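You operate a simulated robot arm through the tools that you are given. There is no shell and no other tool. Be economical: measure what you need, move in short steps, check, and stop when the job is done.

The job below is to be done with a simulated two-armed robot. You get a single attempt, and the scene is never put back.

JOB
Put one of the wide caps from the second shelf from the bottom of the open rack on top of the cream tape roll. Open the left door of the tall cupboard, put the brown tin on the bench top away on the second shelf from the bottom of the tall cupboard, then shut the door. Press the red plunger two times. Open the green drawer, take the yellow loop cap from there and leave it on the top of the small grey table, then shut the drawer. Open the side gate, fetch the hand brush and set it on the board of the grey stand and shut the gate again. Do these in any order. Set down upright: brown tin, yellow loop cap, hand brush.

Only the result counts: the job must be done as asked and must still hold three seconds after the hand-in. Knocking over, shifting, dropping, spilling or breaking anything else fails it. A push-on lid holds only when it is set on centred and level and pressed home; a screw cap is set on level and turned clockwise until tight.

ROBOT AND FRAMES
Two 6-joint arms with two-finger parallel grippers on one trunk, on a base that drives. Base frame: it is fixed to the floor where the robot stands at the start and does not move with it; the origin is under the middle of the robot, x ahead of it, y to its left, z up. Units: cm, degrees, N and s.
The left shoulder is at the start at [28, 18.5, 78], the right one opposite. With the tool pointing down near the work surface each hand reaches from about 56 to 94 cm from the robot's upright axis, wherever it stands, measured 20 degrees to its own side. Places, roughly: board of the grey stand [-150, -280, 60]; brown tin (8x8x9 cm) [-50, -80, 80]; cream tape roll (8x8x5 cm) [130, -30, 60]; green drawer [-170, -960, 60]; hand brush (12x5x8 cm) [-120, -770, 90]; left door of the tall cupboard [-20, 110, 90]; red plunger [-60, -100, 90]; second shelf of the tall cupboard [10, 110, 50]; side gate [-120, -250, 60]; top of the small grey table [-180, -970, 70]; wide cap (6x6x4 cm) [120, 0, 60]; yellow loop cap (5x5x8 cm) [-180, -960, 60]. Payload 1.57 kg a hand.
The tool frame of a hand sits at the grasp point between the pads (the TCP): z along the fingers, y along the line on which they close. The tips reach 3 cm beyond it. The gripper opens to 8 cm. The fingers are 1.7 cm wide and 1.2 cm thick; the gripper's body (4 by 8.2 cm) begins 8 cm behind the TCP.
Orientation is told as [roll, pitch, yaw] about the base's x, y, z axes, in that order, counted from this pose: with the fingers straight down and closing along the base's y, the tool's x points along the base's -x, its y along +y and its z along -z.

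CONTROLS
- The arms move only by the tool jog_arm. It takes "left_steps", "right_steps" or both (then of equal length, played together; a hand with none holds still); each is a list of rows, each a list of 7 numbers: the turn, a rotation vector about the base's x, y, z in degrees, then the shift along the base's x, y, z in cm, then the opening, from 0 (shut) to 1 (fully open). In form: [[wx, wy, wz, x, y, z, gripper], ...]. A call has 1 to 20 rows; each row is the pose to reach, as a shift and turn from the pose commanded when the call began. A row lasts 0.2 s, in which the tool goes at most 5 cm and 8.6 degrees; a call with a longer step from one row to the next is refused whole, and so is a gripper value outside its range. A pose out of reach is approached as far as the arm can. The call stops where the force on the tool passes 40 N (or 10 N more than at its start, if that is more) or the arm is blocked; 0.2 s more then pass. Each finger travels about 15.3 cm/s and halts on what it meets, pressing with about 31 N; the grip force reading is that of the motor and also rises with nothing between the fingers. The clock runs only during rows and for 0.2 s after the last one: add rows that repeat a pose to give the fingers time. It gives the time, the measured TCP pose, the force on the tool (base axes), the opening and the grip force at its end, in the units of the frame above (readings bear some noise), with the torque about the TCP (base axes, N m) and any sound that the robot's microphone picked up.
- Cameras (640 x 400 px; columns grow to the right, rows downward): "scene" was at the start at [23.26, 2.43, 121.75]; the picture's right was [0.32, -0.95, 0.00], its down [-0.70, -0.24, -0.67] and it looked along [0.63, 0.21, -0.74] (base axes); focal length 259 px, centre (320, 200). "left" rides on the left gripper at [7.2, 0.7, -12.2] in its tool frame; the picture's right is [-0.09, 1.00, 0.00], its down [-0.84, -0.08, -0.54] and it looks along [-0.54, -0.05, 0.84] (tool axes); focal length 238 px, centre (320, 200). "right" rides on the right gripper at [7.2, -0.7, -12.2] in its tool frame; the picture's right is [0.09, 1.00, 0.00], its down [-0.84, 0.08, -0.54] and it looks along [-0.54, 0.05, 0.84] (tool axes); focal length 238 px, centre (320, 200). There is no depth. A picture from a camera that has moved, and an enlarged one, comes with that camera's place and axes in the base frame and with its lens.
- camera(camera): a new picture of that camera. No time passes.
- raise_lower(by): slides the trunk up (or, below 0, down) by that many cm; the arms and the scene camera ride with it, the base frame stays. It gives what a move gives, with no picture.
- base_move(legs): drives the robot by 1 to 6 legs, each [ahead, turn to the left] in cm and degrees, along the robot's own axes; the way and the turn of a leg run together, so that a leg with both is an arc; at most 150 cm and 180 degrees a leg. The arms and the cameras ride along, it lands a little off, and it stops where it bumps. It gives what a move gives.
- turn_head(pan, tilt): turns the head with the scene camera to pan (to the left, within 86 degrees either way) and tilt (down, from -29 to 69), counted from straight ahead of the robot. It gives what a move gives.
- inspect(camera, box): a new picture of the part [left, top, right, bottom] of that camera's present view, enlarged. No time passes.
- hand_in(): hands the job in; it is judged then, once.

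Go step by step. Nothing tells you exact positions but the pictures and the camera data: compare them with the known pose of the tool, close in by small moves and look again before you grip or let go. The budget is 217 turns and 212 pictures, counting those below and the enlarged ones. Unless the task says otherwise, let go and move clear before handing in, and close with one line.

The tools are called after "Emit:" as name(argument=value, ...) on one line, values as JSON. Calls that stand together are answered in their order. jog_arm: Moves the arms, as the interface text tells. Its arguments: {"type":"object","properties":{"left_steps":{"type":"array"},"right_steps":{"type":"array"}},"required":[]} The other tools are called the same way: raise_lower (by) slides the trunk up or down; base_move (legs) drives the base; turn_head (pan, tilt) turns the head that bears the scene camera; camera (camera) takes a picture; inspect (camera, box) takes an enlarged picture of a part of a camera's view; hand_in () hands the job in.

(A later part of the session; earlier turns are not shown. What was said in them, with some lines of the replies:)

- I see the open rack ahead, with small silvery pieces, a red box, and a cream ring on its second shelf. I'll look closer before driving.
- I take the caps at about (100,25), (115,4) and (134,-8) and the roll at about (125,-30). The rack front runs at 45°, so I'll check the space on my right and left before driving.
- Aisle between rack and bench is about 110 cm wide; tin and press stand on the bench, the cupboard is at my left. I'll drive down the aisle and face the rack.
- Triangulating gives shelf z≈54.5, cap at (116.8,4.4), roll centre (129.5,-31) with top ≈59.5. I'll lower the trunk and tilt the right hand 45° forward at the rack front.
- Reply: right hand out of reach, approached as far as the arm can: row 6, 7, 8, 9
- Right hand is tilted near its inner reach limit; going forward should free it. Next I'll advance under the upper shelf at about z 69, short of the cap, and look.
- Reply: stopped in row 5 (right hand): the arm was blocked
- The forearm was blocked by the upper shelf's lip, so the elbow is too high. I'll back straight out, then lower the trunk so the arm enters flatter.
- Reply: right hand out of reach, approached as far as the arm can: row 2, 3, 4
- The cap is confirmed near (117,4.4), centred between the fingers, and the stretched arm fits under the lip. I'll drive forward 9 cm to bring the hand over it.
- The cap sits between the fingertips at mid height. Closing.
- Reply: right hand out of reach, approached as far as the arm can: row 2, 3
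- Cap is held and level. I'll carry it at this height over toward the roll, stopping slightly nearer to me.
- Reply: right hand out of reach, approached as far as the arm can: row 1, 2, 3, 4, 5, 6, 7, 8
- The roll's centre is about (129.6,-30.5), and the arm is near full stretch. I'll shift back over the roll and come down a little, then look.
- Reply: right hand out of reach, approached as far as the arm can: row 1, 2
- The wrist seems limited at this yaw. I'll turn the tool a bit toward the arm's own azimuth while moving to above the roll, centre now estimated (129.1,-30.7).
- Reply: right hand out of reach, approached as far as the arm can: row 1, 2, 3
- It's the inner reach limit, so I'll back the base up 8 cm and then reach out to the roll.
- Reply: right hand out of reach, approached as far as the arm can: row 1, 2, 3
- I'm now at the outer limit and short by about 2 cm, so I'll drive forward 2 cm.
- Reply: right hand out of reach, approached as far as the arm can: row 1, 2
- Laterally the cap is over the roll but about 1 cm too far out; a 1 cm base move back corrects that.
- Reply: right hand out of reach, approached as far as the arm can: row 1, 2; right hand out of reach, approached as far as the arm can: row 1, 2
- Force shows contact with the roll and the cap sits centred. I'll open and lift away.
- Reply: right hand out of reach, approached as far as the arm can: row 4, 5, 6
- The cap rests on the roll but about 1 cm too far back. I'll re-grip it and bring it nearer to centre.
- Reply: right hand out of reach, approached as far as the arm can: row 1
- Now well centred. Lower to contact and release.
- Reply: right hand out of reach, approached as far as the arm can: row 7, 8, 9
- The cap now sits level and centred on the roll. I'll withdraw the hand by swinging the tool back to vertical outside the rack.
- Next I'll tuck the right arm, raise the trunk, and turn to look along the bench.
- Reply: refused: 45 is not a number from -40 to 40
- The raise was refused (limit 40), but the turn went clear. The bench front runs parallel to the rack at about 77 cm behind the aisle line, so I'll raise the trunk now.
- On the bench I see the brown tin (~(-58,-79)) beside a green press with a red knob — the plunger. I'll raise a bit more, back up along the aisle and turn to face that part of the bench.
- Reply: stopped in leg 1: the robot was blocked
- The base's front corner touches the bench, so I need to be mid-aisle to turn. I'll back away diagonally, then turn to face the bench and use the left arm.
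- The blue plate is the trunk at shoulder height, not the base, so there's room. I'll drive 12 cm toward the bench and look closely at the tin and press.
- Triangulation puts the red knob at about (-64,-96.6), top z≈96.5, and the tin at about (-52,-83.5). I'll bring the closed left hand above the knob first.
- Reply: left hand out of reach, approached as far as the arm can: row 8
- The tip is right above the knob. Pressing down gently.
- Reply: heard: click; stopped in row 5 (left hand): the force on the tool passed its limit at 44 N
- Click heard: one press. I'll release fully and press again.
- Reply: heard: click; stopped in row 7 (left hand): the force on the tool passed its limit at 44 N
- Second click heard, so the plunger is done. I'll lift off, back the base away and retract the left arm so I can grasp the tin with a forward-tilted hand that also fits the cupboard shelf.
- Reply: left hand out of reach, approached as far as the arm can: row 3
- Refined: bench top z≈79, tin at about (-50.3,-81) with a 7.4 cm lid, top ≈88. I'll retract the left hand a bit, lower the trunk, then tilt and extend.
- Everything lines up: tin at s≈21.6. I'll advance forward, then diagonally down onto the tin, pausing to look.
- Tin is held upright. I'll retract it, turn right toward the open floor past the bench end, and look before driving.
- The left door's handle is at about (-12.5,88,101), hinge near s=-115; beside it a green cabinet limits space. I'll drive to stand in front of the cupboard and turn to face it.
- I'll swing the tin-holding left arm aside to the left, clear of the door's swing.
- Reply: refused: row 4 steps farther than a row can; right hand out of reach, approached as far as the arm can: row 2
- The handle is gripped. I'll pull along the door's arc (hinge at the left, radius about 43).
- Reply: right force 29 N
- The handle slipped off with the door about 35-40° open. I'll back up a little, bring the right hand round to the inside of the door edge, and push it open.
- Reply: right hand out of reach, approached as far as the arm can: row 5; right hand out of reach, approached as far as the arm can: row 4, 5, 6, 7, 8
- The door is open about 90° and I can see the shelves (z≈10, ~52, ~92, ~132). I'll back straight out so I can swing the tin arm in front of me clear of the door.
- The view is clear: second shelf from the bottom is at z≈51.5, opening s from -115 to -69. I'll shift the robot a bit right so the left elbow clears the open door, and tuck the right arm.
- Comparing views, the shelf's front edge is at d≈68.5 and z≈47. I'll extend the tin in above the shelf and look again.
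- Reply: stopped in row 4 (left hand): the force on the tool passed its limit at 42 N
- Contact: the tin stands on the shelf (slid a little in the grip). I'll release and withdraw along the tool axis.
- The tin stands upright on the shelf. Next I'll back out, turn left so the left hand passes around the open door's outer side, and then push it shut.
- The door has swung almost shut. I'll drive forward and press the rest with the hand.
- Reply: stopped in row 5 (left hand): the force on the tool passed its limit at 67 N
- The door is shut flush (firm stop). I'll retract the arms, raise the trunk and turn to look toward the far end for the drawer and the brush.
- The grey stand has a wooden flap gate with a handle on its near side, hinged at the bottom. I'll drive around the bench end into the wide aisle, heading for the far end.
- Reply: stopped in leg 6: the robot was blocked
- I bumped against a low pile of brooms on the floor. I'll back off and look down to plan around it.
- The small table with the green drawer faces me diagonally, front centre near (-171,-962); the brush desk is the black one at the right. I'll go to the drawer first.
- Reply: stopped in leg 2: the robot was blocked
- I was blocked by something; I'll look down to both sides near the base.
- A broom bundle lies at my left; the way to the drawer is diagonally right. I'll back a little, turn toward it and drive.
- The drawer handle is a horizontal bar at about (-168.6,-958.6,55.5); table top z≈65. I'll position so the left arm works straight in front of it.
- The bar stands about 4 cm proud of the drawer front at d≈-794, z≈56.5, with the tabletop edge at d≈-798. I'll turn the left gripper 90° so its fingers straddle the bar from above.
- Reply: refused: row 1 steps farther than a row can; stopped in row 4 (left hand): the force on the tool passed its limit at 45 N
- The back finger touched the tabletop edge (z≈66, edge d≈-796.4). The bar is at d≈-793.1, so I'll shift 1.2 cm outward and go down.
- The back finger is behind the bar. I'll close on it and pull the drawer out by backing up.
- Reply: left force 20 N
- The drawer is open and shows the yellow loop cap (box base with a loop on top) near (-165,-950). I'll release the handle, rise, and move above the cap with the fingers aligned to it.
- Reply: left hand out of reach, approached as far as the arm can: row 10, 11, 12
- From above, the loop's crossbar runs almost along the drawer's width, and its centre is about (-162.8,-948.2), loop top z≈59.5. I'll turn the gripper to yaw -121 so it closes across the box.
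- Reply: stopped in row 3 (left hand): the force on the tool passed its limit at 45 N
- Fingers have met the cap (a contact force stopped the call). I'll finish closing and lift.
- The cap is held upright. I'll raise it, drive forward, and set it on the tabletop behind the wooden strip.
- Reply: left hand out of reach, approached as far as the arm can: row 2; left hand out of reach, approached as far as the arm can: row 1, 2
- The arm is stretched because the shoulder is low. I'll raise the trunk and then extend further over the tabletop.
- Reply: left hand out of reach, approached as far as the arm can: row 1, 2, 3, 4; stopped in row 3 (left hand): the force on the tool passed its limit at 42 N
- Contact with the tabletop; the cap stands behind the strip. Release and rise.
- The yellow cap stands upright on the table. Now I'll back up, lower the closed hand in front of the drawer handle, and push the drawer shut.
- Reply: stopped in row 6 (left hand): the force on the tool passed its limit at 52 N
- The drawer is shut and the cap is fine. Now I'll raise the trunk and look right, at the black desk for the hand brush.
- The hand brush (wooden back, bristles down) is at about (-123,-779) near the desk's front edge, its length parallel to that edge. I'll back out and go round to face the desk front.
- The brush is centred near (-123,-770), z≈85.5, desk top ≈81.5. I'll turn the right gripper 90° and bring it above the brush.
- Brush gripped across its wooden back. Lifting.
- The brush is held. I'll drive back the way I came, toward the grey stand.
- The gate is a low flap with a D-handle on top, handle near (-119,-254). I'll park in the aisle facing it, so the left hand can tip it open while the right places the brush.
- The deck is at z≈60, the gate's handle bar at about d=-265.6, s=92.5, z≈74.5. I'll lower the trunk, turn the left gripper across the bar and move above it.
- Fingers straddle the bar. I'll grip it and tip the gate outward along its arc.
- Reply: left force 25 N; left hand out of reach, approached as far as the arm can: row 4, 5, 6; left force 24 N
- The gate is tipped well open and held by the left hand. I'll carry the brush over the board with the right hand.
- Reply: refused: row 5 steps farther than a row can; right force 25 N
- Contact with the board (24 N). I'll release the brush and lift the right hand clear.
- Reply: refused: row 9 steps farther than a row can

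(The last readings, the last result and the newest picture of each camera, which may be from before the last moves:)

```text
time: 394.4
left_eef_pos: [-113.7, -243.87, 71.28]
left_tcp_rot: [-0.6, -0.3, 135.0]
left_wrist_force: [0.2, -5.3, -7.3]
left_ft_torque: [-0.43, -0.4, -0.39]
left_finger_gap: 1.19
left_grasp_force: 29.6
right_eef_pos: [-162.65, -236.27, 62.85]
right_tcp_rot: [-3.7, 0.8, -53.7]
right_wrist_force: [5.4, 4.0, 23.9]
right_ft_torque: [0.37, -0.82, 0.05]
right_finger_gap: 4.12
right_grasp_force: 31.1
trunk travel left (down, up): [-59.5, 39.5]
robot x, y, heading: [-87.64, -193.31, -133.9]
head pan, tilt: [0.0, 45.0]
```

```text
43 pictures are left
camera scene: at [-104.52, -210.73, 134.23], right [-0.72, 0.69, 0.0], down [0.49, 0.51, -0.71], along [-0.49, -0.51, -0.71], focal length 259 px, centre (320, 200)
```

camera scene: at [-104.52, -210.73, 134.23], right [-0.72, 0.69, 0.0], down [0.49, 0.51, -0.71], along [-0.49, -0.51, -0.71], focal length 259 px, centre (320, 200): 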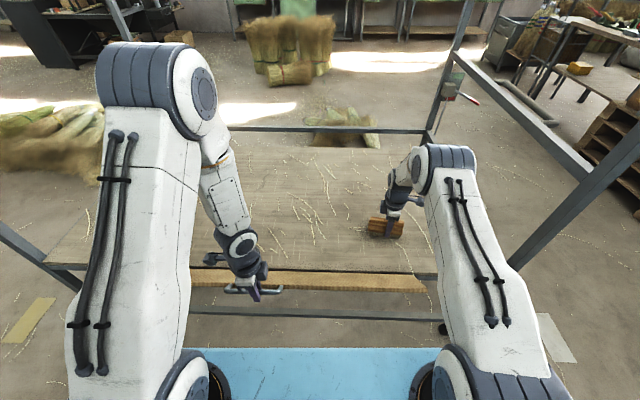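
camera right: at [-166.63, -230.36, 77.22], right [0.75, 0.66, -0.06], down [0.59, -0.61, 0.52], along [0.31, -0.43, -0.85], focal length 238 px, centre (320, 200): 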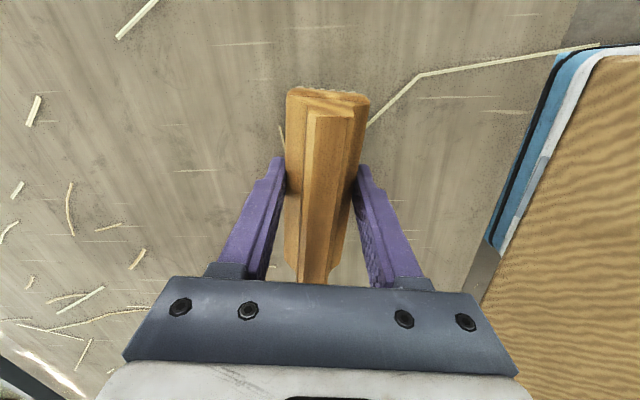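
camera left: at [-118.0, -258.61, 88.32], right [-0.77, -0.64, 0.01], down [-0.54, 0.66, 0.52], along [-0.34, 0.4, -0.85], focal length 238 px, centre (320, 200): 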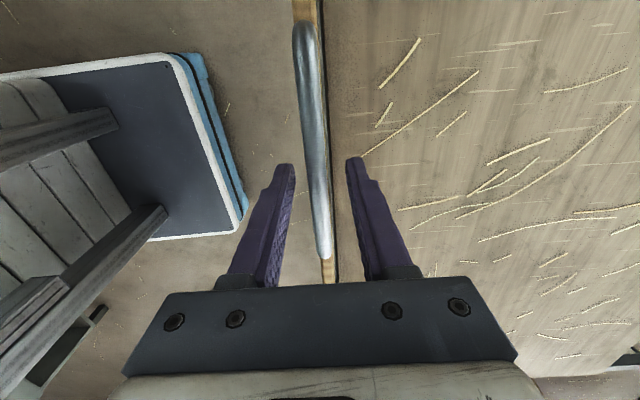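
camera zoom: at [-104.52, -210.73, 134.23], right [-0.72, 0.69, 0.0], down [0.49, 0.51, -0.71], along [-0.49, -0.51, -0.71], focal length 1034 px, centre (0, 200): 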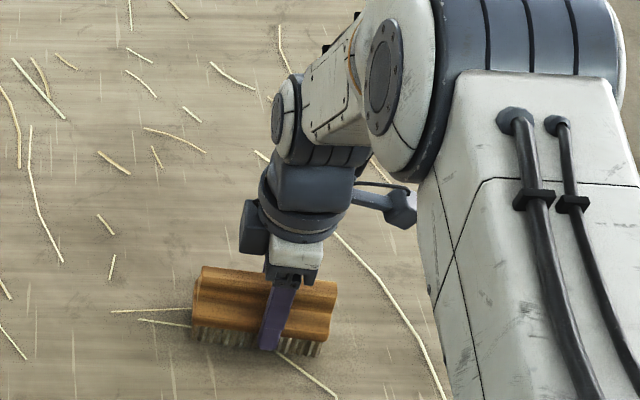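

Emit:
jog_arm(right_steps=[[0, 0, 0, 0, 0, 0.4, 0.5], [0, 0, 0, 0, 0, 0.4, 0.7], [0, 0, 0, 0, 0, 0.4, 0.9], [0, 0, 0, 0, 0, 0.4, 1], [0, 0, 0, 0, 0, 3, 1], [0, 0, 0, 0, 0, 7.5, 1], [0, 0, 0, 0, 0, 12, 1], [0, 0, 0, 0, 0, 16, 1], [0, 0, 0, 1.5, 3, 18, 1], [0, 0, 0, 3, 6.5, 19, 1], [0, 0, 0, 5, 10.5, 19, 1]])

Emit:
camera(camera="scene")

```text
time: 396.9
left_eef_pos: [-113.61, -243.78, 71.26]
left_tcp_rot: [-0.7, -0.3, 135.0]
left_wrist_force: [1.4, 4.4, 1.8]
left_ft_torque: [-0.16, -0.1, -0.44]
left_finger_gap: 1.19
left_grasp_force: 29.1
right_eef_pos: [-157.62, -225.63, 81.33]
right_tcp_rot: [-3.6, 0.8, -53.7]
right_wrist_force: [0.0, 0.4, 0.3]
right_ft_torque: [-0.02, -0.02, 0.03]
right_finger_gap: 8.01
right_grasp_force: 0.0
trunk travel left (down, up): [-59.5, 39.5]
robot x, y, heading: [-87.64, -193.36, -133.8]
head pan, tilt: [0.0, 45.0]
```

```text
42 pictures are left
camera scene: at [-104.62, -210.76, 134.18], right [-0.72, 0.69, 0.0], down [0.49, 0.51, -0.71], along [-0.49, -0.51, -0.71], focal length 259 px, centre (320, 200)
```

scene: 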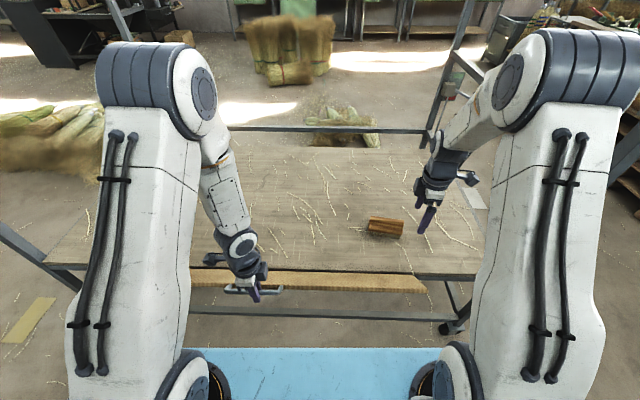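

The brush stands bristles-down on the board. I'll swing the gate back up along the same arc with the left hand.

Emit:
jog_arm(left_steps=[[0, 0, 0, -0.8, -0.8, 1, 0], [0, 0, 0, -1.6, -1.7, 1.8, 0], [0, 0, 0, -2.5, -2.6, 2.4, 0], [0, 0, 0, -3.4, -3.6, 2.9, 0], [0, 0, 0, -4.3, -4.5, 3.4, 0], [0, 0, 0, -5.2, -5.5, 3.9, 0], [0, 0, 0, -6.1, -6.5, 4.3, 0], [0, 0, 0, -7, -7.5, 4.5, 0], [0, 0, 0, -8, -8.6, 4.65, 0], [0, 0, 0, -8.9, -9.6, 4.7, 0]])

Emit:
camera(camera="scene")

```text
time: 399.1
left_eef_pos: [-122.4, -253.04, 75.87]
left_tcp_rot: [0.3, 1.1, 135.0]
left_wrist_force: [-7.1, 21.2, -10.5]
left_ft_torque: [0.28, 0.17, -0.43]
left_finger_gap: 1.19
left_grasp_force: 28.7
left hand out of reach, approached as far as the arm can: row 2
right_eef_pos: [-157.67, -225.68, 81.5]
right_tcp_rot: [-3.7, 0.7, -53.7]
right_wrist_force: [-0.4, -0.2, 0.1]
right_ft_torque: [-0.04, 0.02, -0.05]
right_finger_gap: 7.98
right_grasp_force: 0.0
trunk travel left (down, up): [-59.5, 39.5]
robot x, y, heading: [-87.99, -193.18, -133.9]
head pan, tilt: [0.0, 45.0]
```

```text
41 pictures are left
camera scene: at [-104.66, -210.7, 134.18], right [-0.72, 0.69, 0.0], down [0.49, 0.51, -0.71], along [-0.49, -0.51, -0.71], focal length 259 px, centre (320, 200)
```

scene: 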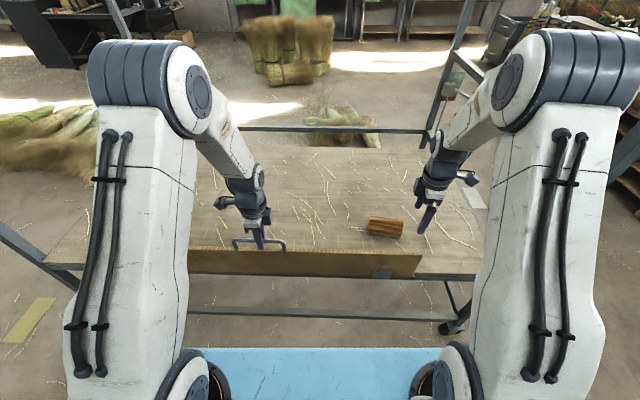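

Gate is upright again. I'll press it slightly inward to make sure it's against its stop, then let go and rise.

Emit:
jog_arm(left_steps=[[0, 0, 0, -0.3, -0.3, 0, 0], [0, 0, 0, -0.6, -0.6, 0, 0], [0, 0, 0, -0.9, -0.9, 0, 0]])

Emit:
jog_arm(left_steps=[[0, 0, 0, 0, 0, 0, 0.2], [0, 0, 0, 0, 0, 0, 0.43], [0, 0, 0, 0, 0, 0, 0.43], [0, 0, 0, 0, 0, 4, 0.43], [0, 0, 0, 0, 0, 8.5, 0.43], [0, 0, 0, 0, 0, 13, 0.43], [0, 0, 0, 0, 0, 16, 0.43]])

Emit:
camera(camera="scene")

Emit:
camera(camera="left")

```text
time: 399.6
left_eef_pos: [-122.41, -253.12, 75.86]
left_tcp_rot: [-0.6, 1.2, 134.9]
left_wrist_force: [2.9, 5.8, 13.7]
left_ft_torque: [0.14, -0.01, -0.45]
left_finger_gap: 1.17
left_grasp_force: 29.2
right_eef_pos: [-157.68, -225.7, 81.63]
right_tcp_rot: [-3.6, 0.7, -53.7]
right_wrist_force: [-0.5, -0.3, 0.4]
right_ft_torque: [-0.03, 0.01, 0.01]
right_finger_gap: 8.02
right_grasp_force: 0.2
trunk travel left (down, up): [-59.5, 39.5]
robot x, y, heading: [-87.79, -193.21, -133.8]
head pan, tilt: [0.0, 45.0]
stopped in row 2 (left hand): the force on the tool passed its limit at 43 N (the readings are from after the stop); the commanded pose is now the measured one
```

```text
time: 401.2
left_eef_pos: [-122.64, -253.06, 91.74]
left_tcp_rot: [-0.6, 1.2, 135.0]
left_wrist_force: [-0.5, 0.0, -0.4]
left_ft_torque: [0.0, -0.01, 0.01]
left_finger_gap: 3.43
left_grasp_force: 0.0
right_eef_pos: [-157.82, -225.74, 81.4]
right_tcp_rot: [-3.6, 0.7, -53.7]
right_wrist_force: [0.9, -0.7, -0.9]
right_ft_torque: [0.02, -0.01, -0.01]
right_finger_gap: 8.01
right_grasp_force: 0.1
trunk travel left (down, up): [-59.5, 39.5]
robot x, y, heading: [-87.84, -193.37, -133.9]
head pan, tilt: [0.0, 45.0]
```

```text
40 pictures are left
camera scene: at [-104.62, -210.74, 134.17], right [-0.72, 0.69, 0.0], down [0.49, 0.51, -0.71], along [-0.49, -0.51, -0.71], focal length 259 px, centre (320, 200)
```

scene: 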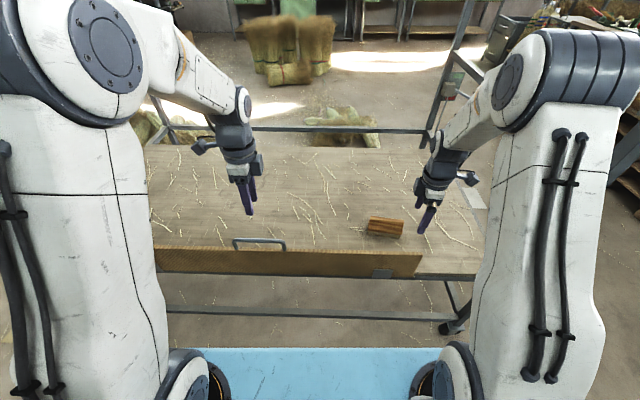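

```text
39 pictures are left
camera left: at [-118.32, -258.69, 104.13], right [-0.77, -0.64, -0.01], down [-0.55, 0.65, 0.53], along [-0.33, 0.41, -0.85], focal length 238 px, centre (320, 200)
```

left: 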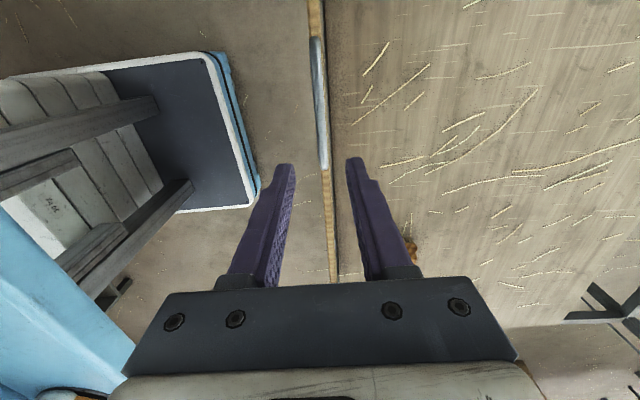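

The brush is upright on the board and the gate is shut; both hands are clear. The other jobs were checked as I did them, so I'm handing in.

Emit:
hand_in()

```text
The job is handed in.
```

I did all five parts and handed the job in; no verdict came back. The wide cap is on the tape roll, the tin is in the shut cupboard, and the plunger clicked twice. The yellow loop cap is on the table with its drawer shut, and the brush is on the stand board behind the shut gate. I opened the gate only part way to set the brush down, and on the drive my base bumped the bench and some brooms on the floor, with no shift that I could see.
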